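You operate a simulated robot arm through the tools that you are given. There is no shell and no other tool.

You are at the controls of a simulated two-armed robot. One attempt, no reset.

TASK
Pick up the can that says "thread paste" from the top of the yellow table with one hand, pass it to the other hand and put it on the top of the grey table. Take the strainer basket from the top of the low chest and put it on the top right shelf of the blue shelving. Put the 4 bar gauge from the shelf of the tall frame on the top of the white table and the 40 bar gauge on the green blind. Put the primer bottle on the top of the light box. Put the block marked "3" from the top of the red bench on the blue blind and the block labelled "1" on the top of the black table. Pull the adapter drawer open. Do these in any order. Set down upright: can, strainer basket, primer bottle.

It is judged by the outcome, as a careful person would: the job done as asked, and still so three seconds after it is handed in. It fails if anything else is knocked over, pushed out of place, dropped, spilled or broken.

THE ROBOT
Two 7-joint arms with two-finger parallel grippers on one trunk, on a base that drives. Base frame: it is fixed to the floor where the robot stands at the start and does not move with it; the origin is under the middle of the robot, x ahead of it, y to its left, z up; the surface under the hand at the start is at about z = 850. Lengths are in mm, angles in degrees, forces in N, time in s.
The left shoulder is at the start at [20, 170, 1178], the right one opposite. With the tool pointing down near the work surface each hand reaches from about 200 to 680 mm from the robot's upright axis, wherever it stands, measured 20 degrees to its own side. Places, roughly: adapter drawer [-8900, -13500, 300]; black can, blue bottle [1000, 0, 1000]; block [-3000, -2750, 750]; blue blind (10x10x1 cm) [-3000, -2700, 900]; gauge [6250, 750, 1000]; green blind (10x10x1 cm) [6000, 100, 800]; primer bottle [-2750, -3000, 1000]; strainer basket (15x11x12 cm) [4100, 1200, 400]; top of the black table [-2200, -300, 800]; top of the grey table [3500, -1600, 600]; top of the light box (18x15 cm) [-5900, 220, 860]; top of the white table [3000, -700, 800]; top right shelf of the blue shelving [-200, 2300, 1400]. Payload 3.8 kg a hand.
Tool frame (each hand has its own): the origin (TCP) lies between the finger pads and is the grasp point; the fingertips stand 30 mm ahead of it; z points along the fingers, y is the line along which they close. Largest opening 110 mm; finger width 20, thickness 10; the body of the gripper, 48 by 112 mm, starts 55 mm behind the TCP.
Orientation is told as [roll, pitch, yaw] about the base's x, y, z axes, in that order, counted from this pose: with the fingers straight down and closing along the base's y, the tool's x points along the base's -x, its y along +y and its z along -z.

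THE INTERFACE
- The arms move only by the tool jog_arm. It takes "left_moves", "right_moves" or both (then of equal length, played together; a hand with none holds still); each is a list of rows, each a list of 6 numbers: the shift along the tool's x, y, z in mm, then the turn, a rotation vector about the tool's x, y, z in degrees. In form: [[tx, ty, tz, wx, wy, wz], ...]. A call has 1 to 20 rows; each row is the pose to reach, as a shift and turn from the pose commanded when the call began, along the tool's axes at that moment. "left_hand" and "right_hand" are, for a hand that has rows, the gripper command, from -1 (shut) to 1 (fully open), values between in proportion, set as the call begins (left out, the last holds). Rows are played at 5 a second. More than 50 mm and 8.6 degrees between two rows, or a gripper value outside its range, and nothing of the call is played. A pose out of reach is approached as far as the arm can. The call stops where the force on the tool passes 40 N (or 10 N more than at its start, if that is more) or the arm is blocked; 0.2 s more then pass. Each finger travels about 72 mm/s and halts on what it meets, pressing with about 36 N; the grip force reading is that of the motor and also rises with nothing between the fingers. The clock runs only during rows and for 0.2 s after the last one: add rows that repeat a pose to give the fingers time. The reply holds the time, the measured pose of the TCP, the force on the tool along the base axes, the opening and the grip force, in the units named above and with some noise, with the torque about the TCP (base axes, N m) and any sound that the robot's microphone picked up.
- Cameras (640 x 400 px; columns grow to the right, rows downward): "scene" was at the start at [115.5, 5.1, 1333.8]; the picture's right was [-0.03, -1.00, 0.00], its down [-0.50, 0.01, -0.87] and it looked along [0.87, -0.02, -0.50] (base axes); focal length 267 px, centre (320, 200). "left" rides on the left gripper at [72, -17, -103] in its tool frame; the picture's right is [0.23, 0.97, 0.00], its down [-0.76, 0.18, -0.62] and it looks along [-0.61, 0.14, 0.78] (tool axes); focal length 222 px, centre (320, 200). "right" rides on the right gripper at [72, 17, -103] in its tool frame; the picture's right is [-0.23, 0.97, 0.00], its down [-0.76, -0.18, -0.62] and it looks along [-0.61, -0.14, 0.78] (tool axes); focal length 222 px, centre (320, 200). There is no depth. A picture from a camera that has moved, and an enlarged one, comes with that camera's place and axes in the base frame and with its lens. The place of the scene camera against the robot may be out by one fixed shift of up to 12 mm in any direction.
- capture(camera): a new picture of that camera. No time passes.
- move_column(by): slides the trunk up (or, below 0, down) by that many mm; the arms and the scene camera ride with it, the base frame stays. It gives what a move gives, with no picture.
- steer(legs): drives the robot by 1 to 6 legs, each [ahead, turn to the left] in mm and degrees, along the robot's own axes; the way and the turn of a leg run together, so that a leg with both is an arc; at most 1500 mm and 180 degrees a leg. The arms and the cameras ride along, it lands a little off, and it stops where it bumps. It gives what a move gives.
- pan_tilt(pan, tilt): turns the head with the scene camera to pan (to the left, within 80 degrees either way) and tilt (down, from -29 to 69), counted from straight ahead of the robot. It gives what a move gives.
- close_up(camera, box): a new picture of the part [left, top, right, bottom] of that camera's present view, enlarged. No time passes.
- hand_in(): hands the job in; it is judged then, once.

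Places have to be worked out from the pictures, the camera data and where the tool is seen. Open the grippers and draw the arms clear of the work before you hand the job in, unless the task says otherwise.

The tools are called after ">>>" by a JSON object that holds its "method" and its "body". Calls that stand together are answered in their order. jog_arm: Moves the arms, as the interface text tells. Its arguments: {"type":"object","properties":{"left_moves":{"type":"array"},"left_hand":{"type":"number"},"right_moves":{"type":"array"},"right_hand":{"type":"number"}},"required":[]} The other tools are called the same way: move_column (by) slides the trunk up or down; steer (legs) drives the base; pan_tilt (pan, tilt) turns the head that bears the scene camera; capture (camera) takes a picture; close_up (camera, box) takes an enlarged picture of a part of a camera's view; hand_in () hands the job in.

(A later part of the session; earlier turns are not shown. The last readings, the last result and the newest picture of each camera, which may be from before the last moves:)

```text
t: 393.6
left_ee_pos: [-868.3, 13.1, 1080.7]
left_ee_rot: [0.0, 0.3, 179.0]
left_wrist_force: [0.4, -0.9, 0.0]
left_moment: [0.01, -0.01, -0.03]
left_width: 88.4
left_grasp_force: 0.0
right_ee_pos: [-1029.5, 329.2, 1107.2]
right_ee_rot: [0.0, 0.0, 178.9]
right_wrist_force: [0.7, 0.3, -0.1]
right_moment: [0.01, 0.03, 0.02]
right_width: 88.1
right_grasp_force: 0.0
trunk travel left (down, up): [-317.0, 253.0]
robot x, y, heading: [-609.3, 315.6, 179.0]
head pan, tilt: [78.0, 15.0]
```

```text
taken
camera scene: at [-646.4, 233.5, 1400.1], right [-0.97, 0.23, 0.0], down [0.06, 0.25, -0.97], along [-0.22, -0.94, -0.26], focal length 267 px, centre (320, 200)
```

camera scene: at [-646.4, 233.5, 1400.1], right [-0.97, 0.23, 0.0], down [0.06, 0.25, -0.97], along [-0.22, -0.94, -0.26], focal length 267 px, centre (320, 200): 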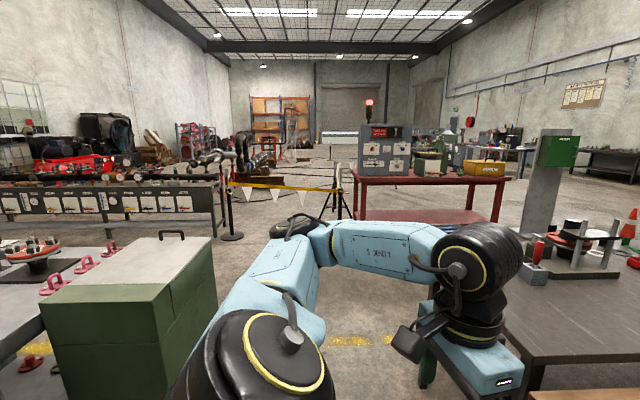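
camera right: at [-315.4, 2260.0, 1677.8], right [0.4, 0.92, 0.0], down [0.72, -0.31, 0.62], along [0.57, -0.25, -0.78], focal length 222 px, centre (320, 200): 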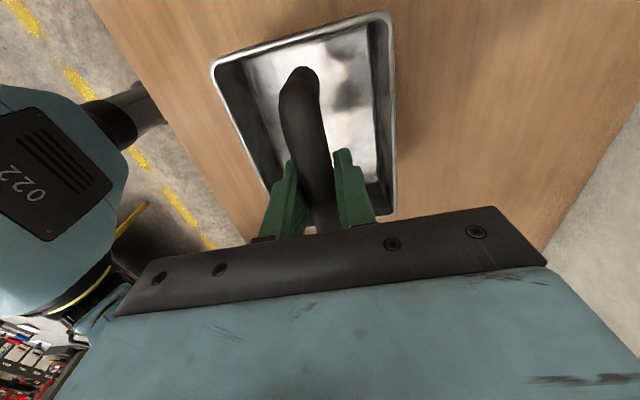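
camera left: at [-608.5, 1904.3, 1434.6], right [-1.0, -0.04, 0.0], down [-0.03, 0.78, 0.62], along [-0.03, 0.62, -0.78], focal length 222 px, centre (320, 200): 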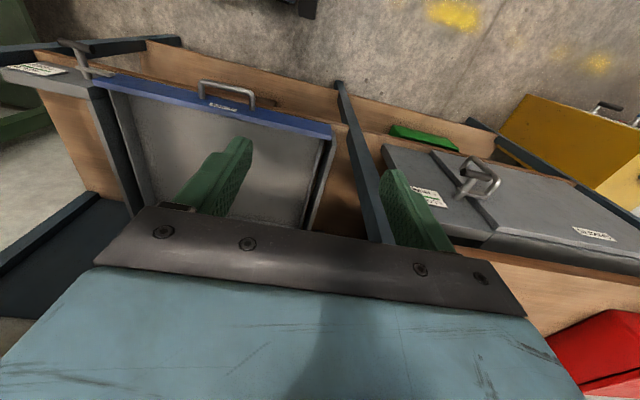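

The red bench is ahead-left beyond the lane between the green cabinet and the black table. I drive down that lane.

>>> {"method": "steer", "body": {"legs": [[0, 83], [1500, 0], [200, 0], [0, -60]]}}

>>> {"method": "pan_tilt", "body": {"pan": 10, "tilt": 15}}

>>> {"method": "capture", "body": {"camera": "scene"}}

>>> {"method": "pan_tilt", "body": {"pan": -50, "tilt": 15}}

>>> {"method": "capture", "body": {"camera": "scene"}}

```text
t: 408.4
left_ee_pos: [-968.8, -1756.9, 1080.8]
left_ee_rot: [0.0, 0.2, -158.0]
left_wrist_force: [0.0, 0.1, 1.0]
left_moment: [0.0, 0.0, 0.02]
left_width: 88.3
left_grasp_force: 0.0
right_ee_pos: [-1239.5, -1529.4, 1106.7]
right_ee_rot: [0.0, 0.0, -158.1]
right_wrist_force: [-0.1, 0.0, 0.2]
right_moment: [-0.02, 0.01, -0.03]
right_width: 87.9
right_grasp_force: 0.0
trunk travel left (down, up): [-317.0, 253.0]
robot x, y, heading: [-846.8, -1376.5, -157.7]
head pan, tilt: [78.0, 15.0]
```

```text
t: 409.8
left_ee_pos: [-968.4, -1756.3, 1080.5]
left_ee_rot: [0.0, 0.2, -158.0]
left_wrist_force: [0.4, -0.2, 0.1]
left_moment: [-0.02, 0.04, -0.01]
left_width: 88.0
left_grasp_force: 0.0
right_ee_pos: [-1239.8, -1528.9, 1107.5]
right_ee_rot: [0.0, -0.1, -158.1]
right_wrist_force: [-0.2, -0.1, -0.2]
right_moment: [0.0, 0.0, 0.01]
right_width: 87.9
right_grasp_force: 0.0
trunk travel left (down, up): [-317.0, 253.0]
robot x, y, heading: [-843.2, -1379.2, -158.0]
head pan, tilt: [10.0, 15.0]
```

```text
taken
camera scene: at [-941.9, -1425.8, 1400.1], right [-0.53, 0.85, 0.0], down [0.22, 0.14, -0.97], along [-0.82, -0.51, -0.26], focal length 267 px, centre (320, 200)
```

scene: 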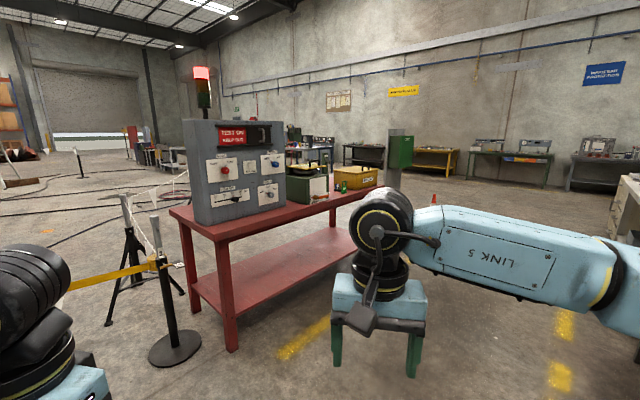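

```text
t: 411.1
left_ee_pos: [-968.0, -1758.1, 1081.8]
left_ee_rot: [0.0, 0.1, -158.0]
left_wrist_force: [-0.3, 1.3, 0.3]
left_moment: [0.0, -0.02, 0.0]
left_width: 88.1
left_grasp_force: 0.0
right_ee_pos: [-1240.4, -1529.2, 1108.8]
right_ee_rot: [0.0, 0.0, -158.1]
right_wrist_force: [0.4, 0.5, -1.2]
right_moment: [0.0, -0.01, -0.02]
right_width: 87.9
right_grasp_force: 0.0
trunk travel left (down, up): [-317.0, 253.0]
robot x, y, heading: [-847.5, -1375.4, -157.9]
head pan, tilt: [-50.0, 15.0]
```

```text
taken
camera scene: at [-945.1, -1332.4, 1400.1], right [0.47, 0.88, 0.0], down [0.23, -0.12, -0.97], along [-0.85, 0.45, -0.26], focal length 267 px, centre (320, 200)
```

scene: 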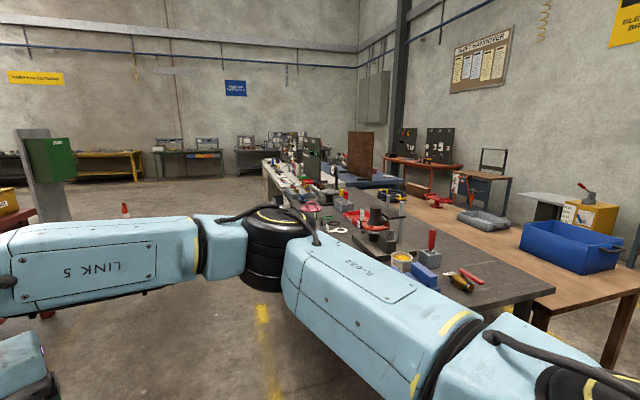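

The red bench is close. I zoom in on it to find the bottle, the blocks and the blue blind.

>>> {"method": "pan_tilt", "body": {"pan": 10, "tilt": 15}}

>>> {"method": "close_up", "body": {"camera": "scene", "box": [180, 110, 400, 260]}}

```text
t: 412.4
left_ee_pos: [-968.3, -1756.5, 1080.8]
left_ee_rot: [0.0, 0.3, -158.0]
left_wrist_force: [0.1, 0.1, 0.3]
left_moment: [0.0, -0.04, -0.02]
left_width: 87.9
left_grasp_force: 0.0
right_ee_pos: [-1240.3, -1530.2, 1107.4]
right_ee_rot: [0.0, 0.0, -158.0]
right_wrist_force: [-0.4, -0.2, -0.2]
right_moment: [0.02, -0.02, -0.02]
right_width: 87.7
right_grasp_force: 0.0
trunk travel left (down, up): [-317.0, 253.0]
robot x, y, heading: [-848.2, -1381.1, -158.3]
head pan, tilt: [10.0, 15.0]
```

```text
2.67 times, centred on (290, 185) of scene
camera zoom: at [-941.9, -1425.6, 1400.1], right [-0.53, 0.85, 0.0], down [0.22, 0.14, -0.97], along [-0.82, -0.51, -0.26], focal length 713 px, centre (400, 240)
```

zoom: 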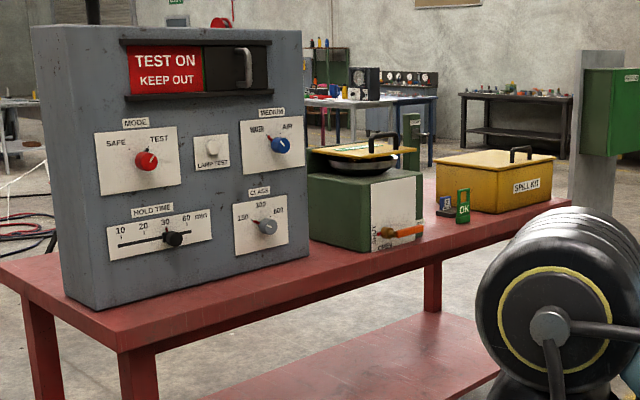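

The bench runs to the right along the lane. I drive along its front to about x = −2700 and face it.

>>> {"method": "steer", "body": {"legs": [[0, -9], [1500, 0], [400, 0], [0, 67]]}}

>>> {"method": "pan_tilt", "body": {"pan": 0, "tilt": 25}}

>>> {"method": "capture", "body": {"camera": "scene"}}

```text
t: 425.6
left_ee_pos: [-2440.8, -2106.2, 1080.7]
left_ee_rot: [0.0, 0.1, -99.5]
left_wrist_force: [0.8, -0.5, 1.1]
left_moment: [0.0, 0.04, 0.02]
left_width: 87.9
left_grasp_force: 0.1
right_ee_pos: [-2776.4, -2218.8, 1108.2]
right_ee_rot: [0.0, 0.0, -99.6]
right_wrist_force: [-0.1, -0.9, 0.0]
right_moment: [-0.01, -0.04, -0.01]
right_width: 88.1
right_grasp_force: 0.0
trunk travel left (down, up): [-317.0, 253.0]
robot x, y, heading: [-2700.7, -1802.4, -99.5]
head pan, tilt: [10.0, 15.0]
```

```text
t: 426.3
left_ee_pos: [-2441.8, -2105.4, 1080.8]
left_ee_rot: [0.0, 0.1, -99.5]
left_wrist_force: [-0.6, 0.8, -0.1]
left_moment: [0.0, 0.0, -0.02]
left_width: 88.2
left_grasp_force: 0.1
right_ee_pos: [-2777.1, -2219.5, 1107.5]
right_ee_rot: [-0.1, 0.2, -99.5]
right_wrist_force: [-0.3, 1.1, 0.4]
right_moment: [-0.03, 0.0, 0.03]
right_width: 88.2
right_grasp_force: 0.0
trunk travel left (down, up): [-317.0, 253.0]
robot x, y, heading: [-2701.2, -1804.1, -99.3]
head pan, tilt: [0.0, 25.0]
```

```text
taken
camera scene: at [-2717.1, -1907.9, 1383.9], right [-0.99, 0.17, 0.0], down [0.07, 0.42, -0.91], along [-0.15, -0.89, -0.42], focal length 267 px, centre (320, 200)
```

scene: 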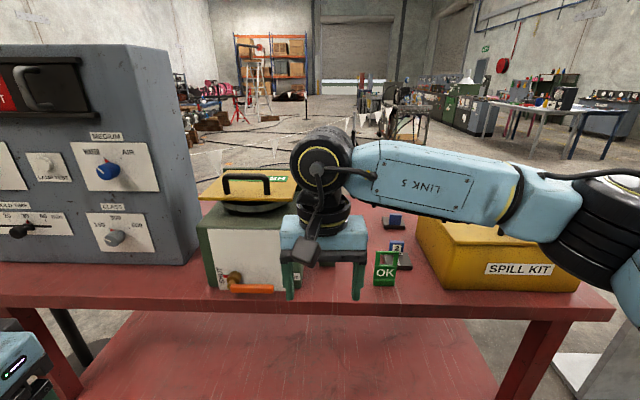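

I zoom into the middle of the bench where small blocks stand.

>>> {"method": "close_up", "body": {"camera": "scene", "box": [350, 190, 450, 300]}}

>>> {"method": "close_up", "body": {"camera": "scene", "box": [190, 150, 390, 310]}}

```text
3.64 times, centred on (400, 245) of scene
camera zoom: at [-2717.1, -1907.9, 1383.9], right [-0.99, 0.17, 0.0], down [0.07, 0.42, -0.91], along [-0.15, -0.89, -0.42], focal length 972 px, centre (29, 36)
```

zoom: 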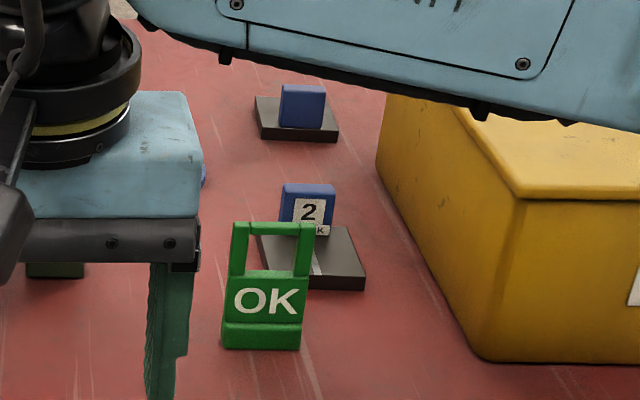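

```text
2.50 times, centred on (290, 230) of scene
camera zoom: at [-2717.1, -1907.9, 1383.9], right [-0.99, 0.17, 0.0], down [0.07, 0.42, -0.91], along [-0.15, -0.89, -0.42], focal length 668 px, centre (395, 125)
```

zoom: 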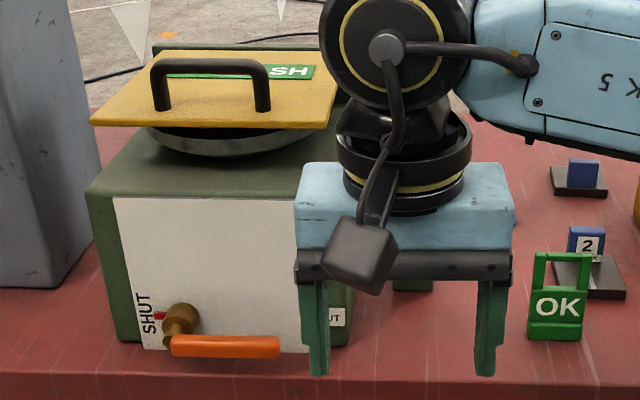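

Some blocks are hidden by the right arm, so I swing it out to the right and up and look again.

>>> {"method": "jog_arm", "body": {"right_moves": [[20, -40, -20, 0, 0, 0], [40, -80, -40, 0, 0, 0], [60, -120, -60, 0, 0, 0], [80, -160, -80, 0, 0, 0], [100, -200, -100, 0, 0, 0], [120, -240, -120, 0, 0, 0], [120, -240, -120, 0, 0, 0]], "right_hand": 0.6}}

>>> {"method": "capture", "body": {"camera": "scene"}}

>>> {"method": "close_up", "body": {"camera": "scene", "box": [190, 140, 450, 310]}}

```text
t: 427.9
left_ee_pos: [-2440.5, -2106.0, 1080.0]
left_ee_rot: [0.0, 0.1, -99.5]
left_wrist_force: [-0.7, 1.0, -0.1]
left_moment: [0.01, 0.02, 0.01]
left_width: 88.3
left_grasp_force: 0.0
right_ee_pos: [-2992.6, -2061.2, 1228.8]
right_ee_rot: [0.1, 0.0, -99.4]
right_wrist_force: [0.1, 0.6, 0.4]
right_moment: [0.01, 0.01, -0.02]
right_width: 88.0
right_grasp_force: 0.1
trunk travel left (down, up): [-317.0, 253.0]
robot x, y, heading: [-2704.6, -1799.7, -99.4]
head pan, tilt: [0.0, 25.0]
```

```text
taken
camera scene: at [-2716.5, -1908.8, 1383.7], right [-0.99, 0.17, 0.0], down [0.07, 0.42, -0.91], along [-0.15, -0.89, -0.42], focal length 267 px, centre (320, 200)
```

scene: 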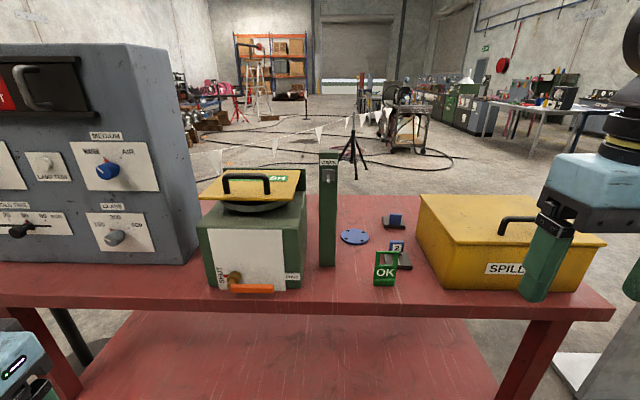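

```text
2.35 times, centred on (320, 225) of scene
camera zoom: at [-2716.5, -1908.8, 1383.7], right [-0.99, 0.17, 0.0], down [0.07, 0.42, -0.91], along [-0.15, -0.89, -0.42], focal length 629 px, centre (320, 141)
```

zoom: 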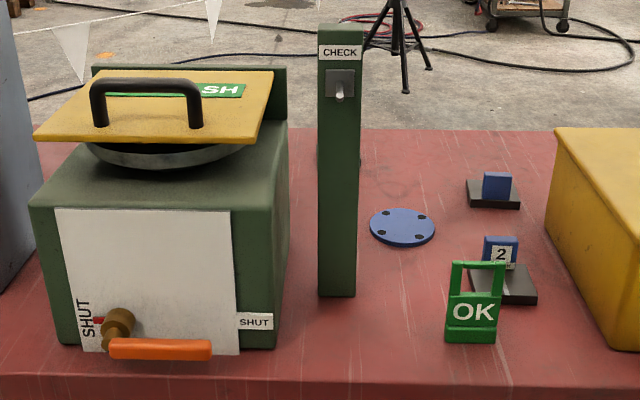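

The blue blind lies on the bench; I see block "2" and another blue block behind. I raise the trunk for a higher view to look behind the green box and posts.

>>> {"method": "move_column", "body": {"by": 250}}

>>> {"method": "pan_tilt", "body": {"pan": 0, "tilt": 35}}

>>> {"method": "capture", "body": {"camera": "scene"}}

>>> {"method": "close_up", "body": {"camera": "scene", "box": [200, 120, 440, 300]}}

```text
t: 430.4
left_ee_pos: [-2439.7, -2105.2, 1331.0]
left_ee_rot: [0.0, 0.3, -99.5]
left_wrist_force: [0.4, -0.2, -0.2]
left_moment: [0.03, 0.01, 0.0]
left_width: 87.9
left_grasp_force: 0.2
right_ee_pos: [-2993.7, -2060.6, 1477.4]
right_ee_rot: [0.0, -0.1, -99.5]
right_wrist_force: [-0.4, -0.2, 0.1]
right_moment: [0.01, 0.02, 0.05]
right_width: 88.0
right_grasp_force: 0.1
trunk travel left (down, up): [-567.0, 3.0]
robot x, y, heading: [-2702.1, -1806.9, -99.3]
head pan, tilt: [0.0, 25.0]
```

```text
t: 431.2
left_ee_pos: [-2439.7, -2106.4, 1331.0]
left_ee_rot: [0.0, 0.2, -99.5]
left_wrist_force: [0.2, -0.3, 0.1]
left_moment: [-0.01, -0.01, 0.02]
left_width: 88.0
left_grasp_force: 0.1
right_ee_pos: [-2993.3, -2060.8, 1477.2]
right_ee_rot: [0.0, 0.0, -99.5]
right_wrist_force: [0.2, -0.4, 0.6]
right_moment: [0.01, 0.0, -0.02]
right_width: 87.8
right_grasp_force: 0.2
trunk travel left (down, up): [-567.0, 3.0]
robot x, y, heading: [-2703.7, -1806.2, -99.5]
head pan, tilt: [0.0, 35.0]
```

```text
taken
camera scene: at [-2716.4, -1903.9, 1618.1], right [-0.99, 0.17, 0.0], down [0.09, 0.57, -0.82], along [-0.14, -0.81, -0.57], focal length 267 px, centre (320, 200)
```

scene: 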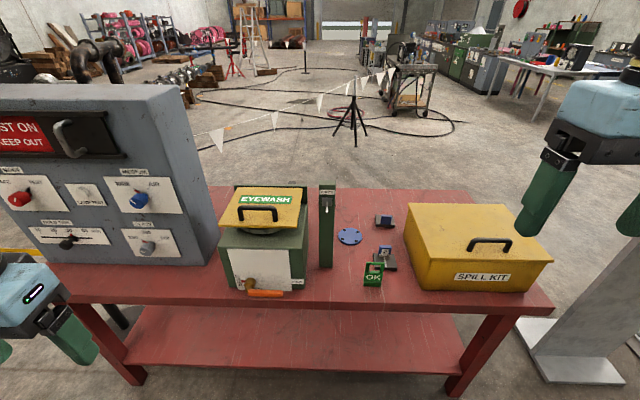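

```text
2.22 times, centred on (320, 210) of scene
camera zoom: at [-2716.4, -1903.9, 1618.1], right [-0.99, 0.17, 0.0], down [0.09, 0.57, -0.82], along [-0.14, -0.81, -0.57], focal length 594 px, centre (320, 178)
```

zoom: 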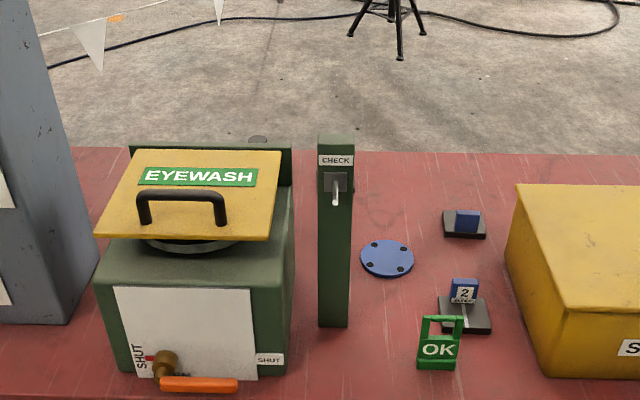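

The bench top is at z ≈ 835 and the blue blind at about [-2979, -2711]. A bottle cap shows behind the eyewash box. I zoom in on the blocks and these details.

>>> {"method": "close_up", "body": {"camera": "scene", "box": [360, 205, 410, 295]}}

>>> {"method": "close_up", "body": {"camera": "scene", "box": [270, 165, 350, 215]}}

```text
4.44 times, centred on (385, 250) of scene
camera zoom: at [-2716.4, -1903.9, 1618.1], right [-0.99, 0.17, 0.0], down [0.09, 0.57, -0.82], along [-0.14, -0.81, -0.57], focal length 1188 px, centre (31, -22)
```

zoom: 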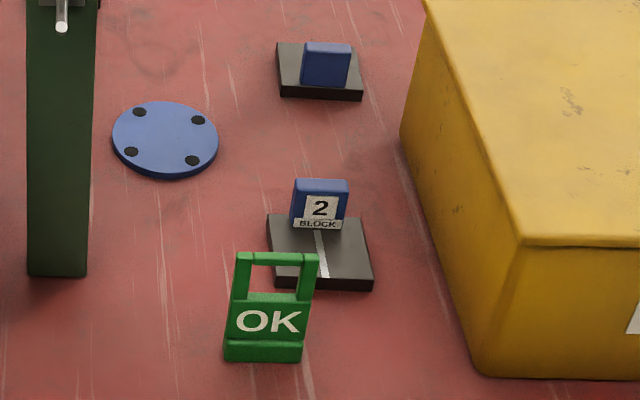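

```text
8.00 times, centred on (310, 190) of scene
camera zoom: at [-2716.4, -1903.9, 1618.1], right [-0.99, 0.17, 0.0], down [0.09, 0.57, -0.82], along [-0.14, -0.81, -0.57], focal length 2138 px, centre (400, 280)
```

zoom: 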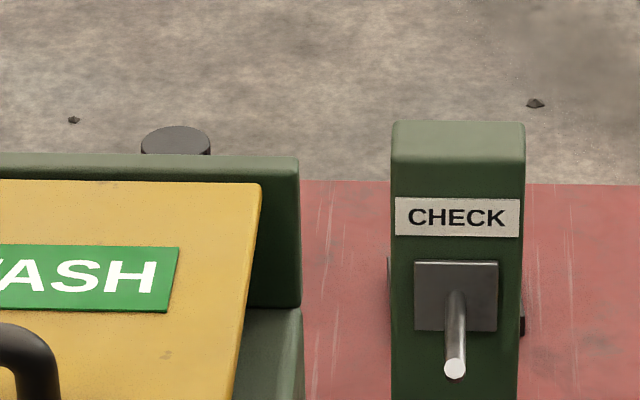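

A third block must be hidden behind the CHECK post, and the bottle is behind the eyewash, so I need to go round to the bench's back. I look to the right to plan the way round the west end.

>>> {"method": "move_column", "body": {"by": -150}}

>>> {"method": "pan_tilt", "body": {"pan": -60, "tilt": 20}}

>>> {"method": "capture", "body": {"camera": "scene"}}

>>> {"method": "pan_tilt", "body": {"pan": -30, "tilt": 12}}

>>> {"method": "capture", "body": {"camera": "scene"}}

```text
t: 432.9
left_ee_pos: [-2441.0, -2106.7, 1179.8]
left_ee_rot: [0.0, 0.0, -99.5]
left_wrist_force: [0.4, 0.1, -0.1]
left_moment: [0.01, -0.01, -0.01]
left_width: 88.1
left_grasp_force: 0.1
right_ee_pos: [-2992.6, -2060.1, 1328.4]
right_ee_rot: [0.0, -0.1, -99.5]
right_wrist_force: [0.0, -0.2, 0.0]
right_moment: [-0.02, 0.02, 0.0]
right_width: 88.0
right_grasp_force: 0.1
trunk travel left (down, up): [-417.0, 153.0]
robot x, y, heading: [-2698.9, -1802.5, -99.2]
head pan, tilt: [0.0, 35.0]
```

```text
t: 434.2
left_ee_pos: [-2441.8, -2106.0, 1180.3]
left_ee_rot: [0.0, 0.3, -99.5]
left_wrist_force: [0.2, -0.4, -0.1]
left_moment: [0.01, 0.02, -0.03]
left_width: 88.1
left_grasp_force: 0.2
right_ee_pos: [-2994.5, -2060.8, 1328.4]
right_ee_rot: [0.0, 0.0, -99.5]
right_wrist_force: [1.0, -0.7, -1.3]
right_moment: [0.0, 0.04, -0.01]
right_width: 87.9
right_grasp_force: 0.0
trunk travel left (down, up): [-417.0, 153.0]
robot x, y, heading: [-2702.6, -1804.9, -99.4]
head pan, tilt: [-60.0, 20.0]
```

```text
taken
camera scene: at [-2789.1, -1849.7, 1491.9], right [-0.35, 0.94, 0.0], down [0.32, 0.12, -0.94], along [-0.88, -0.33, -0.34], focal length 267 px, centre (320, 200)
```

scene: 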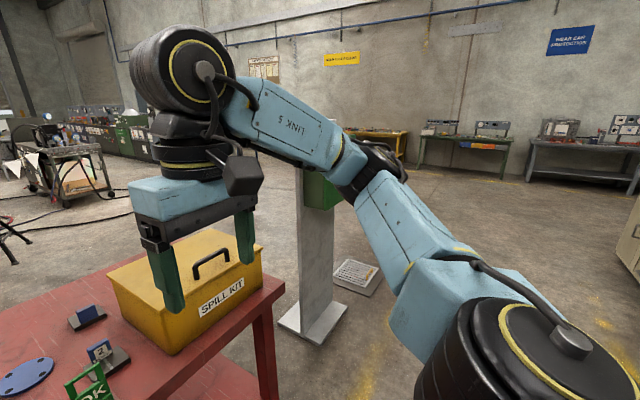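

```text
t: 435.2
left_ee_pos: [-2441.2, -2106.2, 1180.2]
left_ee_rot: [0.0, 0.3, -99.5]
left_wrist_force: [0.5, 0.1, -0.7]
left_moment: [-0.01, -0.02, 0.01]
left_width: 87.8
left_grasp_force: 0.1
right_ee_pos: [-2993.8, -2061.9, 1327.3]
right_ee_rot: [-0.1, 0.0, -99.5]
right_wrist_force: [-0.1, -0.3, 0.4]
right_moment: [0.0, -0.01, 0.01]
right_width: 87.9
right_grasp_force: 0.0
trunk travel left (down, up): [-417.0, 153.0]
robot x, y, heading: [-2703.3, -1805.6, -99.5]
head pan, tilt: [-30.0, 12.0]
```

```text
taken
camera scene: at [-2761.3, -1888.9, 1504.9], right [-0.77, 0.64, 0.0], down [0.13, 0.16, -0.98], along [-0.62, -0.75, -0.21], focal length 267 px, centre (320, 200)
```

scene: 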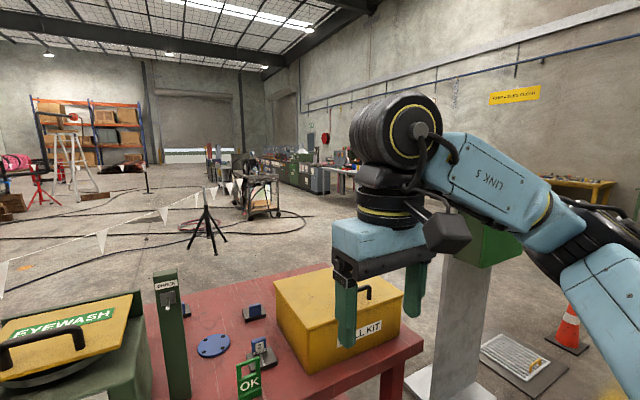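

Behind the CHECK post stands another blue block. The gap between bench and pillar is too narrow, so I drive west past the pillar, the mat and the cone, then south.

>>> {"method": "steer", "body": {"legs": [[0, -88], [1500, 0], [1500, 0], [450, 0], [0, 88]]}}

>>> {"method": "pan_tilt", "body": {"pan": 0, "tilt": 20}}

>>> {"method": "capture", "body": {"camera": "scene"}}

>>> {"method": "pan_tilt", "body": {"pan": 50, "tilt": 20}}

>>> {"method": "capture", "body": {"camera": "scene"}}

```text
t: 459.6
left_ee_pos: [-5888.7, -1680.8, 1180.1]
left_ee_rot: [0.0, 0.1, -98.2]
left_wrist_force: [-0.2, -0.9, -0.1]
left_moment: [-0.03, 0.0, 0.0]
left_width: 88.1
left_grasp_force: 0.0
right_ee_pos: [-6443.0, -1646.9, 1327.8]
right_ee_rot: [-0.1, 0.1, -98.2]
right_wrist_force: [-0.4, -0.6, -1.0]
right_moment: [-0.02, 0.01, -0.01]
right_width: 87.9
right_grasp_force: 0.1
trunk travel left (down, up): [-417.0, 153.0]
robot x, y, heading: [-6154.3, -1384.2, -98.2]
head pan, tilt: [-30.0, 12.0]
```

```text
t: 460.5
left_ee_pos: [-5889.4, -1680.5, 1180.7]
left_ee_rot: [0.0, 0.0, -98.0]
left_wrist_force: [-0.2, 0.3, -0.4]
left_moment: [-0.03, 0.0, 0.0]
left_width: 88.1
left_grasp_force: 0.2
right_ee_pos: [-6443.2, -1648.4, 1327.7]
right_ee_rot: [0.0, 0.1, -98.2]
right_wrist_force: [-0.6, -0.5, 0.8]
right_moment: [-0.02, 0.0, -0.01]
right_width: 88.1
right_grasp_force: 0.1
trunk travel left (down, up): [-417.0, 153.0]
robot x, y, heading: [-6157.7, -1385.6, -98.4]
head pan, tilt: [0.0, 20.0]
```

```text
taken
camera scene: at [-6169.9, -1489.9, 1492.0], right [-0.99, 0.14, 0.0], down [0.05, 0.34, -0.94], along [-0.13, -0.93, -0.34], focal length 267 px, centre (320, 200)
```

scene: 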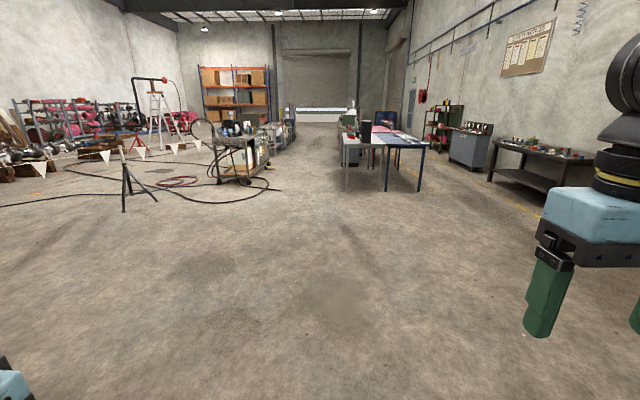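

```text
t: 461.7
left_ee_pos: [-5889.6, -1679.3, 1181.2]
left_ee_rot: [0.0, 0.0, -98.1]
left_wrist_force: [0.5, 0.5, -0.3]
left_moment: [0.0, 0.05, 0.02]
left_width: 87.9
left_grasp_force: 0.0
right_ee_pos: [-6442.4, -1648.9, 1327.2]
right_ee_rot: [0.1, 0.0, -98.2]
right_wrist_force: [0.1, -0.2, 0.6]
right_moment: [0.02, 0.03, 0.04]
right_width: 87.9
right_grasp_force: 0.1
trunk travel left (down, up): [-417.0, 153.0]
robot x, y, heading: [-6158.9, -1385.5, -98.1]
head pan, tilt: [50.0, 20.0]
```

```text
taken
camera scene: at [-6094.6, -1467.2, 1491.9], right [-0.75, -0.67, 0.0], down [-0.23, 0.26, -0.94], along [0.63, -0.7, -0.34], focal length 267 px, centre (320, 200)
```

scene: 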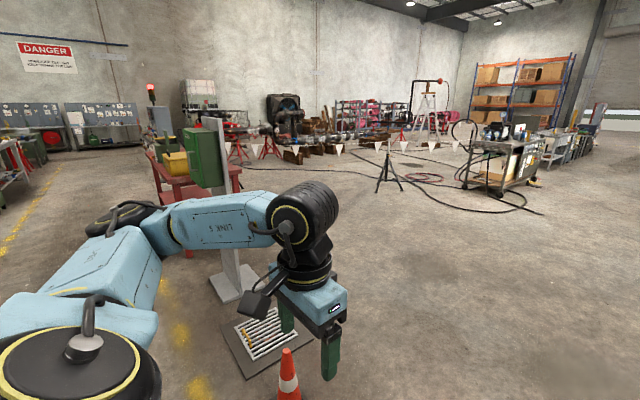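

The floor behind is open. I drive south past the mat and then along to the back side of the red bench.

>>> {"method": "steer", "body": {"legs": [[1000, 0], [0, 73], [1500, 0], [1370, 0], [0, 15], [750, 0]]}}

>>> {"method": "steer", "body": {"legs": [[0, 90]]}}

>>> {"method": "pan_tilt", "body": {"pan": 0, "tilt": 25}}

>>> {"method": "capture", "body": {"camera": "scene"}}

```text
t: 488.2
left_ee_pos: [-2671.0, -3511.1, 1180.0]
left_ee_rot: [0.1, 0.2, -10.2]
left_wrist_force: [0.1, 0.3, 0.7]
left_moment: [0.04, 0.03, 0.01]
left_width: 88.0
left_grasp_force: 0.1
right_ee_pos: [-2720.9, -4064.0, 1327.3]
right_ee_rot: [-0.1, 0.0, -10.2]
right_wrist_force: [-0.6, 0.0, 0.2]
right_moment: [0.02, 0.05, -0.01]
right_width: 88.1
right_grasp_force: 0.1
trunk travel left (down, up): [-417.0, 153.0]
robot x, y, heading: [-2975.5, -3771.3, -10.5]
head pan, tilt: [50.0, 20.0]
```

```text
t: 492.4
left_ee_pos: [-3233.5, -3466.3, 1180.7]
left_ee_rot: [0.1, 0.1, 79.9]
left_wrist_force: [-0.4, -0.4, 1.0]
left_moment: [-0.02, -0.02, 0.02]
left_width: 88.0
left_grasp_force: 0.0
right_ee_pos: [-2681.8, -3516.1, 1327.5]
right_ee_rot: [0.0, -0.1, 79.8]
right_wrist_force: [0.5, -0.5, 0.6]
right_moment: [0.01, 0.02, 0.01]
right_width: 88.0
right_grasp_force: 0.1
trunk travel left (down, up): [-417.0, 153.0]
robot x, y, heading: [-2974.2, -3767.3, 79.8]
head pan, tilt: [50.0, 20.0]
```

```text
t: 493.6
left_ee_pos: [-3233.5, -3466.0, 1181.1]
left_ee_rot: [-0.1, 0.2, 79.9]
left_wrist_force: [0.6, -1.0, 0.2]
left_moment: [0.0, -0.02, -0.01]
left_width: 87.8
left_grasp_force: 0.1
right_ee_pos: [-2682.9, -3517.0, 1327.7]
right_ee_rot: [0.0, -0.1, 79.8]
right_wrist_force: [0.2, -0.3, 0.4]
right_moment: [-0.03, 0.02, 0.02]
right_width: 87.9
right_grasp_force: 0.1
trunk travel left (down, up): [-417.0, 153.0]
robot x, y, heading: [-2978.1, -3771.7, 79.9]
head pan, tilt: [0.0, 25.0]
```

```text
taken
camera scene: at [-2951.1, -3651.1, 1483.9], right [0.98, -0.18, 0.0], down [-0.07, -0.42, -0.91], along [0.16, 0.89, -0.42], focal length 267 px, centre (320, 200)
```

scene: 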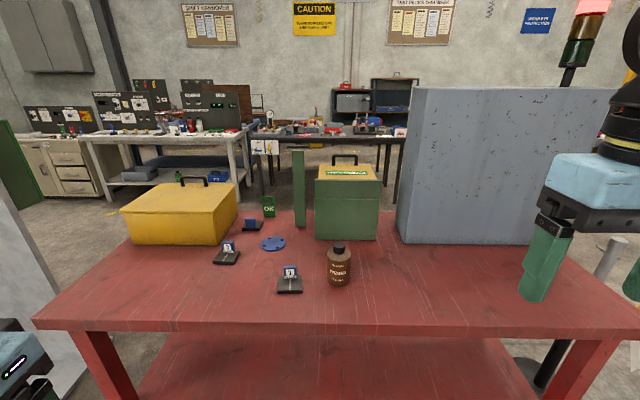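

Excellent: from the back the bottle and the other blocks with their labels are in plain view. I zoom in to read them.

>>> {"method": "close_up", "body": {"camera": "scene", "box": [200, 180, 360, 300]}}

>>> {"method": "close_up", "body": {"camera": "scene", "box": [265, 235, 365, 300]}}

```text
3.33 times, centred on (280, 240) of scene
camera zoom: at [-2951.1, -3651.1, 1483.9], right [0.98, -0.18, 0.0], down [-0.07, -0.42, -0.91], along [0.16, 0.89, -0.42], focal length 891 px, centre (453, 67)
```

zoom: 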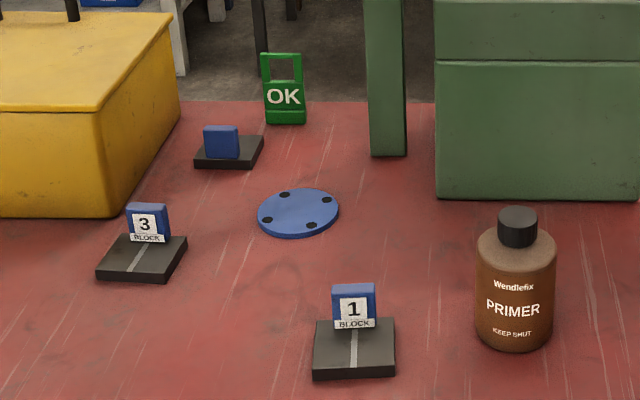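

```text
6.15 times, centred on (315, 268) of scene
camera zoom: at [-2951.1, -3651.1, 1483.9], right [0.98, -0.18, 0.0], down [-0.07, -0.42, -0.91], along [0.16, 0.89, -0.42], focal length 1645 px, centre (351, -215)
```

zoom: 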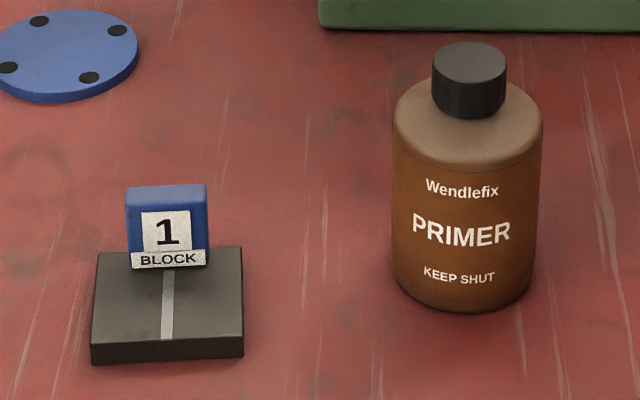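

Block "1" is the near one, block "3" the left one, and the brown bottle is the PRIMER. I move up to the bench's back edge so that bottle and block "1" are in reach.

>>> {"method": "steer", "body": {"legs": [[345, 0]]}}

>>> {"method": "pan_tilt", "body": {"pan": 0, "tilt": 45}}

>>> {"method": "capture", "body": {"camera": "scene"}}

>>> {"method": "capture", "body": {"camera": "left"}}

>>> {"method": "capture", "body": {"camera": "right"}}

```text
t: 495.8
left_ee_pos: [-3173.3, -3124.1, 1180.7]
left_ee_rot: [0.0, 0.2, 80.0]
left_wrist_force: [1.1, 0.8, 0.1]
left_moment: [0.02, 0.0, 0.0]
left_width: 88.0
left_grasp_force: 0.0
right_ee_pos: [-2621.0, -3174.3, 1327.1]
right_ee_rot: [0.0, 0.0, 80.0]
right_wrist_force: [0.5, 0.2, -0.1]
right_moment: [-0.02, -0.01, -0.01]
right_width: 88.0
right_grasp_force: 0.0
trunk travel left (down, up): [-417.0, 153.0]
robot x, y, heading: [-2917.3, -3430.3, 79.9]
head pan, tilt: [0.0, 25.0]
```

```text
t: 496.7
left_ee_pos: [-3173.9, -3125.9, 1181.2]
left_ee_rot: [0.0, 0.1, 80.1]
left_wrist_force: [0.3, 0.0, 0.3]
left_moment: [-0.04, 0.01, -0.02]
left_width: 87.9
left_grasp_force: 0.0
right_ee_pos: [-2621.3, -3175.4, 1327.9]
right_ee_rot: [0.1, -0.1, 80.1]
right_wrist_force: [1.3, 0.0, 0.2]
right_moment: [-0.02, -0.02, 0.04]
right_width: 87.9
right_grasp_force: 0.0
trunk travel left (down, up): [-417.0, 153.0]
robot x, y, heading: [-2912.5, -3427.2, 79.9]
head pan, tilt: [0.0, 45.0]
```

```text
taken
camera scene: at [-2892.5, -3320.9, 1453.3], right [0.98, -0.17, 0.0], down [-0.12, -0.7, -0.71], along [0.12, 0.7, -0.71], focal length 267 px, centre (320, 200)
```

scene: 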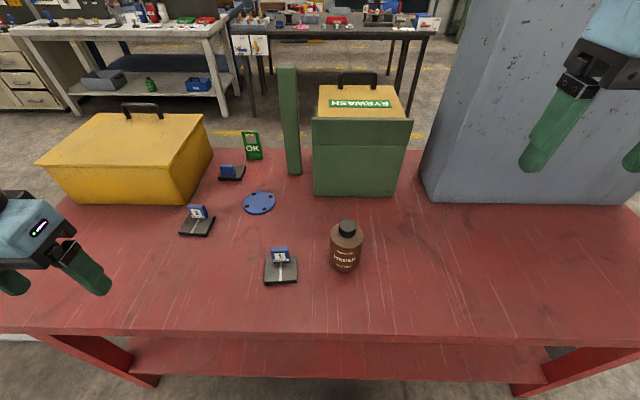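

```text
taken
camera left: at [-3168.8, -3199.2, 1284.7], right [-1.0, -0.06, 0.0], down [-0.04, 0.78, 0.62], along [-0.04, 0.62, -0.78], focal length 222 px, centre (320, 200)
```

left: 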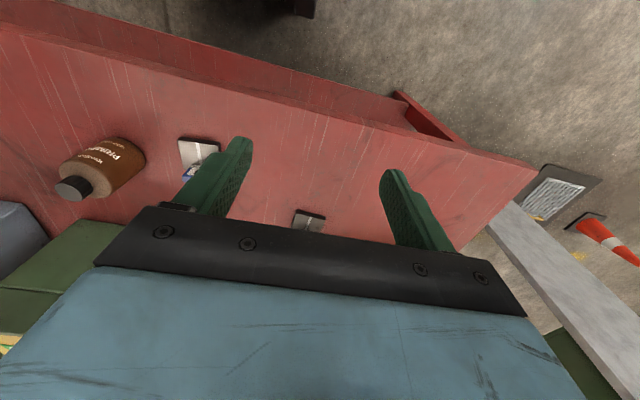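

```text
taken
camera right: at [-2651.1, -3244.3, 1431.9], right [-0.92, 0.39, 0.0], down [0.31, 0.72, 0.62], along [0.24, 0.57, -0.78], focal length 222 px, centre (320, 200)
```

right: 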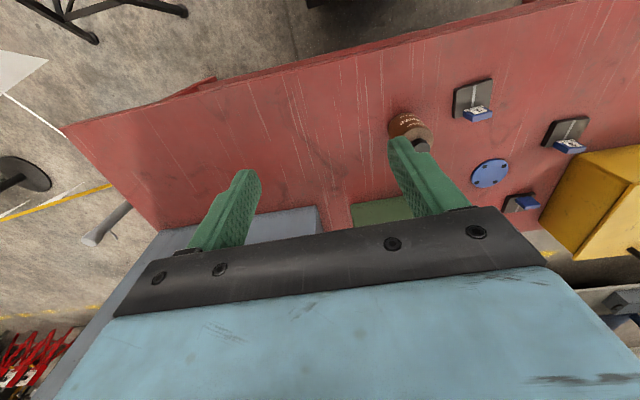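

I zoom in on the bottle and block "1" for measuring.

>>> {"method": "close_up", "body": {"camera": "scene", "box": [250, 200, 380, 300]}}

>>> {"method": "close_up", "body": {"camera": "left", "box": [40, 120, 220, 220]}}

>>> {"method": "close_up", "body": {"camera": "right", "box": [370, 60, 550, 220]}}

```text
4.00 times, centred on (315, 250) of scene
camera zoom: at [-2892.5, -3320.9, 1453.3], right [0.98, -0.17, 0.0], down [-0.12, -0.7, -0.71], along [0.12, 0.7, -0.71], focal length 1069 px, centre (340, 0)
```

zoom: 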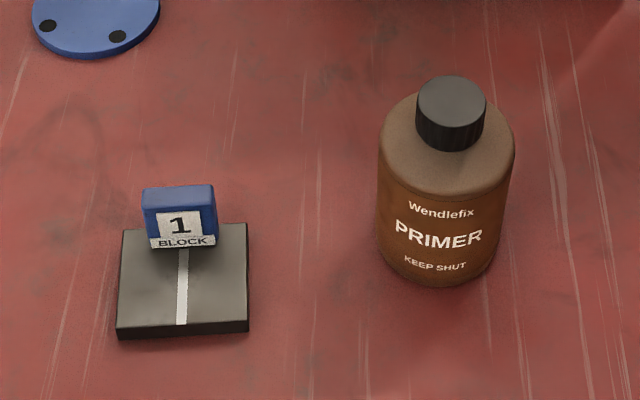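

```text
3.56 times, centred on (130, 170) of left
camera zoom: at [-3168.8, -3199.2, 1284.7], right [-1.0, -0.06, 0.0], down [-0.04, 0.78, 0.62], along [-0.04, 0.62, -0.78], focal length 790 px, centre (996, 307)
```

zoom: 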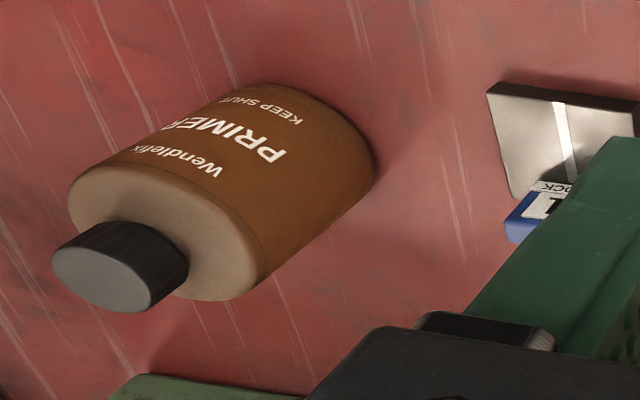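

```text
2.50 times, centred on (460, 140) of right
camera zoom: at [-2651.1, -3244.3, 1431.9], right [-0.92, 0.39, 0.0], down [0.31, 0.72, 0.62], along [0.24, 0.57, -0.78], focal length 555 px, centre (-30, 350)
```

zoom: 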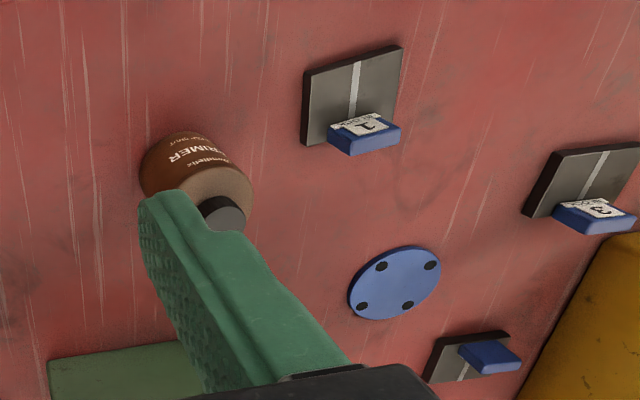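

Primer bottle: about [-2768, -2962], base z ≈ 848, cap 988. Block "1" top ≈ [-2926, -2943]. I raise the left hand, lower the trunk 250 mm and bring the right hand, tilted 45°, in front of the bottle.

>>> {"method": "jog_arm", "body": {"left_moves": [[0, 0, -30, 0, 0, 0], [0, 0, -60, 0, 0, 0], [0, 0, -90, 0, 0, 0], [0, 0, -120, 0, 0, 0]], "left_hand": 0.6}}

>>> {"method": "move_column", "body": {"by": -250}}

>>> {"method": "jog_arm", "body": {"right_moves": [[-13, 30, 0, 0, -7.5, 0], [-27, 60, 0, 0, -15, 0], [-40, 91, 0, 0, -22.5, 0], [-53, 121, 0, 0, -30, 0], [-67, 152, 0, 0, -37.5, 0], [-80, 182, 0, 0, -45, 0], [-80, 182, 40, 0, -45, 0], [-80, 182, 78, 0, -45, 0], [-80, 182, 78, 0, -45, 0]], "right_hand": 1}}

>>> {"method": "capture", "body": {"camera": "right"}}

>>> {"method": "capture", "body": {"camera": "scene"}}

```text
t: 497.7
left_ee_pos: [-3173.6, -3126.5, 1300.7]
left_ee_rot: [0.0, 0.2, 80.0]
left_wrist_force: [0.5, 0.3, 0.4]
left_moment: [0.03, 0.03, 0.02]
left_width: 88.2
left_grasp_force: 0.0
right_ee_pos: [-2621.4, -3174.5, 1327.5]
right_ee_rot: [0.1, -0.1, 80.0]
right_wrist_force: [-0.2, 0.1, 0.2]
right_moment: [0.01, 0.02, 0.0]
right_width: 87.8
right_grasp_force: 0.1
trunk travel left (down, up): [-417.0, 153.0]
robot x, y, heading: [-2915.3, -3429.0, 80.2]
head pan, tilt: [0.0, 45.0]
```

```text
t: 500.2
left_ee_pos: [-3173.2, -3125.8, 1050.4]
left_ee_rot: [-0.1, 0.1, 79.9]
left_wrist_force: [-0.5, -0.1, -0.1]
left_moment: [-0.01, 0.02, 0.01]
left_width: 88.1
left_grasp_force: 0.1
right_ee_pos: [-2620.9, -3174.2, 1078.0]
right_ee_rot: [-0.1, 0.0, 80.0]
right_wrist_force: [-0.2, 0.1, 0.6]
right_moment: [0.05, 0.02, 0.0]
right_width: 88.2
right_grasp_force: 0.0
trunk travel left (down, up): [-167.0, 403.0]
robot x, y, heading: [-2914.8, -3429.0, 80.0]
head pan, tilt: [0.0, 45.0]
```

```text
t: 502.2
left_ee_pos: [-3173.8, -3125.9, 1051.0]
left_ee_rot: [0.0, 0.1, 80.0]
left_wrist_force: [0.6, -0.3, -0.4]
left_moment: [-0.02, 0.0, 0.0]
left_width: 88.0
left_grasp_force: 0.0
right_ee_pos: [-2786.4, -3064.1, 998.4]
right_ee_rot: [0.1, -45.0, 79.9]
right_wrist_force: [0.1, -1.2, 0.1]
right_moment: [-0.02, -0.01, 0.0]
right_width: 110.1
right_grasp_force: 0.1
trunk travel left (down, up): [-167.0, 403.0]
robot x, y, heading: [-2913.4, -3428.8, 80.1]
head pan, tilt: [0.0, 45.0]
```

```text
taken
camera right: at [-2825.0, -3184.8, 1021.9], right [-0.93, 0.33, 0.16], down [0.19, 0.06, 0.98], along [0.31, 0.94, -0.12], focal length 222 px, centre (320, 200)
```

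right: 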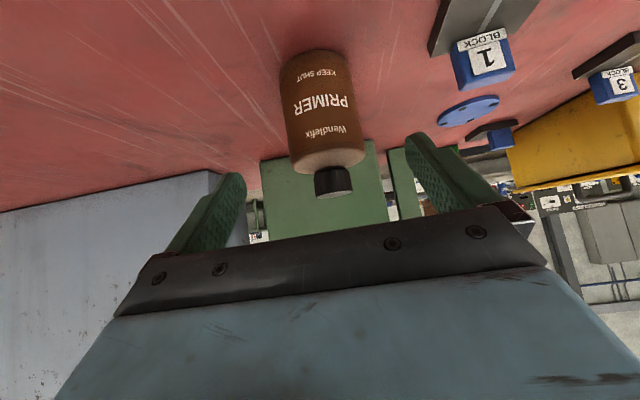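

```text
taken
camera scene: at [-2892.5, -3320.8, 1203.3], right [0.98, -0.17, 0.0], down [-0.12, -0.7, -0.71], along [0.12, 0.7, -0.71], focal length 267 px, centre (320, 200)
```

scene: 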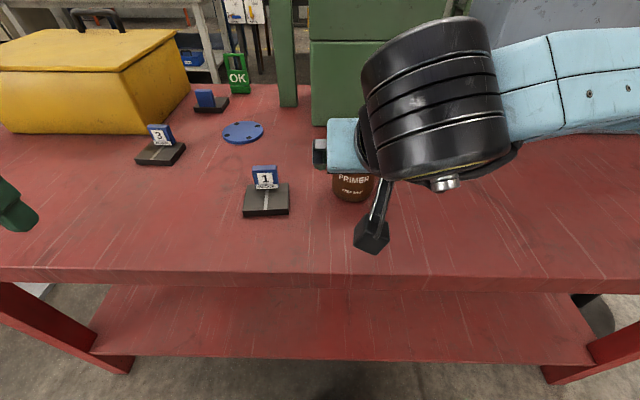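

The bottle is straight ahead along the hand's axis, about 125 mm on. I advance along the fingers so they straddle its body.

>>> {"method": "jog_arm", "body": {"right_moves": [[0, 1.5, 30, 0, 0, 0], [-1, 1.5, 60, 0, 0, 0], [-1, 1.5, 90, 0, 0, 0], [-2, 1.5, 110, 0, 0, 0], [-2, 1.5, 122, 0, 0, 0], [-2, 1.5, 122, 0, 0, 0]], "right_hand": 1}}

>>> {"method": "capture", "body": {"camera": "right"}}

>>> {"method": "capture", "body": {"camera": "scene"}}

```text
t: 503.6
left_ee_pos: [-3172.9, -3125.8, 1052.2]
left_ee_rot: [0.0, 0.1, 79.9]
left_wrist_force: [0.6, -0.3, 0.3]
left_moment: [0.03, 0.01, -0.02]
left_width: 88.1
left_grasp_force: 0.1
right_ee_pos: [-2770.8, -2977.9, 913.7]
right_ee_rot: [0.0, -45.0, 80.1]
right_wrist_force: [0.5, 0.0, -0.3]
right_moment: [0.02, 0.01, 0.01]
right_width: 109.7
right_grasp_force: 0.0
trunk travel left (down, up): [-167.0, 403.0]
robot x, y, heading: [-2913.5, -3431.2, 80.1]
head pan, tilt: [0.0, 45.0]
```

```text
taken
camera right: at [-2811.0, -3097.9, 937.3], right [-0.93, 0.33, 0.16], down [0.19, 0.06, 0.98], along [0.31, 0.94, -0.12], focal length 222 px, centre (320, 200)
```

right: 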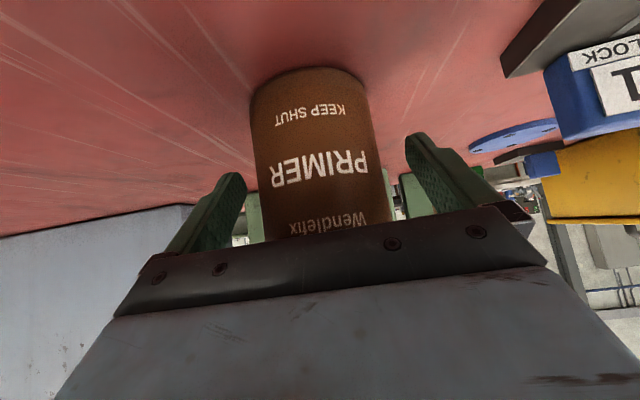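

```text
taken
camera scene: at [-2892.5, -3320.7, 1203.3], right [0.98, -0.17, 0.0], down [-0.12, -0.7, -0.71], along [0.12, 0.7, -0.71], focal length 267 px, centre (320, 200)
```

scene: 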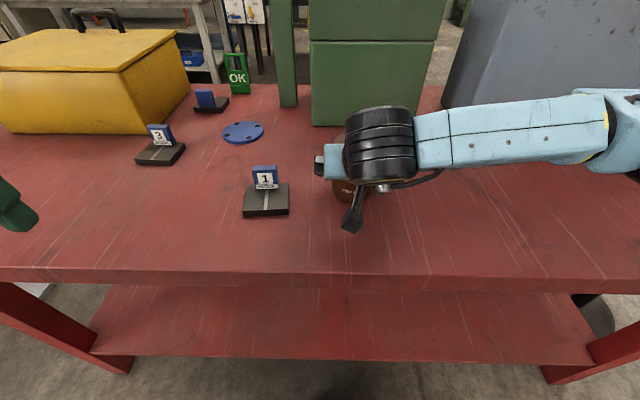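

The bottle's axis is still ~18 mm ahead of the TCP; I go 10 mm farther ahead and close the right hand.

>>> {"method": "jog_arm", "body": {"right_moves": [[-3.5, 0, 3.5, 0, 0, 0], [-7, 0, 7, 0, 0, 0], [-7, 0, 7, 0, 0, 0]], "right_hand": 1}}

>>> {"method": "jog_arm", "body": {"right_moves": [[0, 0, 0, 0, 0, 0], [0, 0, 0, 0, 0, 0], [0, 0, 0, 0, 0, 0], [0, 0, 0, 0, 0, 0]], "right_hand": -1}}

>>> {"method": "capture", "body": {"camera": "right"}}

```text
t: 504.4
left_ee_pos: [-3173.8, -3126.4, 1051.2]
left_ee_rot: [0.1, 0.1, 79.9]
left_wrist_force: [0.0, 0.1, 0.3]
left_moment: [-0.01, 0.02, 0.04]
left_width: 88.1
left_grasp_force: 0.1
right_ee_pos: [-2770.5, -2968.1, 915.8]
right_ee_rot: [0.0, -45.0, 79.9]
right_wrist_force: [0.2, -0.2, 0.6]
right_moment: [-0.02, 0.03, 0.04]
right_width: 110.1
right_grasp_force: 0.1
trunk travel left (down, up): [-167.0, 403.0]
robot x, y, heading: [-2911.4, -3430.0, 79.9]
head pan, tilt: [0.0, 45.0]
```

```text
t: 505.4
left_ee_pos: [-3173.0, -3126.1, 1051.7]
left_ee_rot: [-0.1, 0.1, 80.1]
left_wrist_force: [0.0, 1.0, 0.4]
left_moment: [-0.07, -0.01, 0.01]
left_width: 88.2
left_grasp_force: 0.0
right_ee_pos: [-2769.4, -2967.7, 915.5]
right_ee_rot: [0.0, -45.0, 79.9]
right_wrist_force: [1.1, 0.3, 0.4]
right_moment: [-0.08, -0.22, 0.03]
right_width: 78.2
right_grasp_force: 36.0
trunk travel left (down, up): [-167.0, 403.0]
robot x, y, heading: [-2916.2, -3428.2, 80.0]
head pan, tilt: [0.0, 45.0]
```

```text
taken
camera right: at [-2809.4, -3088.0, 937.8], right [-0.93, 0.33, 0.16], down [0.19, 0.06, 0.98], along [0.31, 0.94, -0.12], focal length 222 px, centre (320, 200)
```

right: 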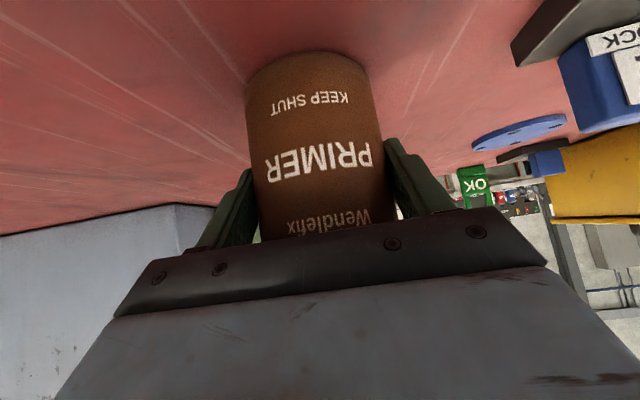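

Gripped at 78 mm. I lift with the trunk and check.

>>> {"method": "move_column", "body": {"by": 120}}

>>> {"method": "capture", "body": {"camera": "right"}}

>>> {"method": "capture", "body": {"camera": "scene"}}

```text
t: 506.9
left_ee_pos: [-3172.3, -3125.5, 1170.8]
left_ee_rot: [-0.1, 0.3, 80.0]
left_wrist_force: [-0.8, 0.0, 1.3]
left_moment: [0.01, -0.02, 0.01]
left_width: 88.2
left_grasp_force: 0.1
right_ee_pos: [-2771.6, -2966.5, 1034.7]
right_ee_rot: [0.0, -45.0, 80.0]
right_wrist_force: [-0.2, -0.4, -5.7]
right_moment: [-0.05, -0.02, 0.0]
right_width: 78.5
right_grasp_force: 35.8
trunk travel left (down, up): [-287.0, 283.0]
robot x, y, heading: [-2916.0, -3429.6, 80.1]
head pan, tilt: [0.0, 45.0]
```

```text
taken
camera right: at [-2809.5, -3087.8, 1057.4], right [-0.93, 0.33, 0.16], down [0.19, 0.07, 0.98], along [0.31, 0.94, -0.12], focal length 222 px, centre (320, 200)
```

right: 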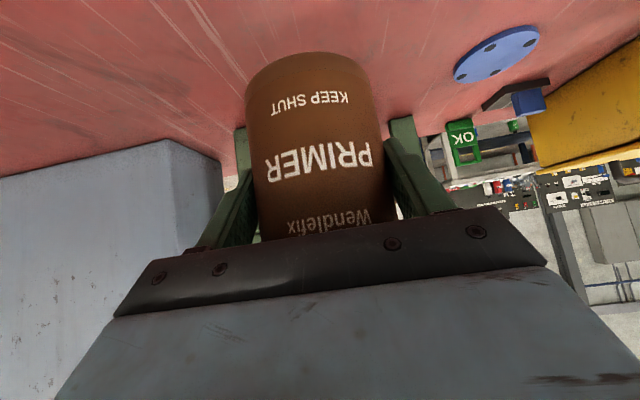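

```text
taken
camera scene: at [-2892.4, -3320.3, 1323.1], right [0.98, -0.17, 0.0], down [-0.12, -0.7, -0.71], along [0.12, 0.7, -0.71], focal length 267 px, centre (320, 200)
```

scene: 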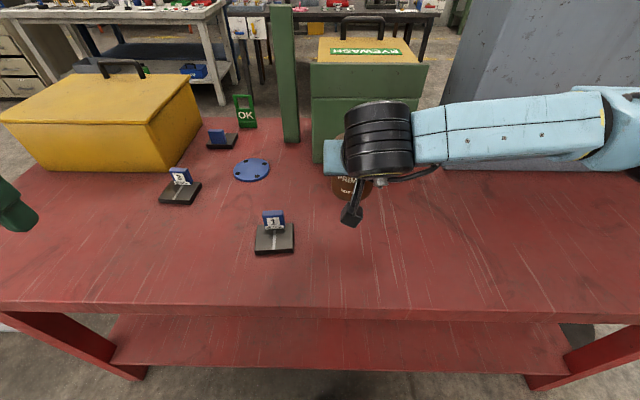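

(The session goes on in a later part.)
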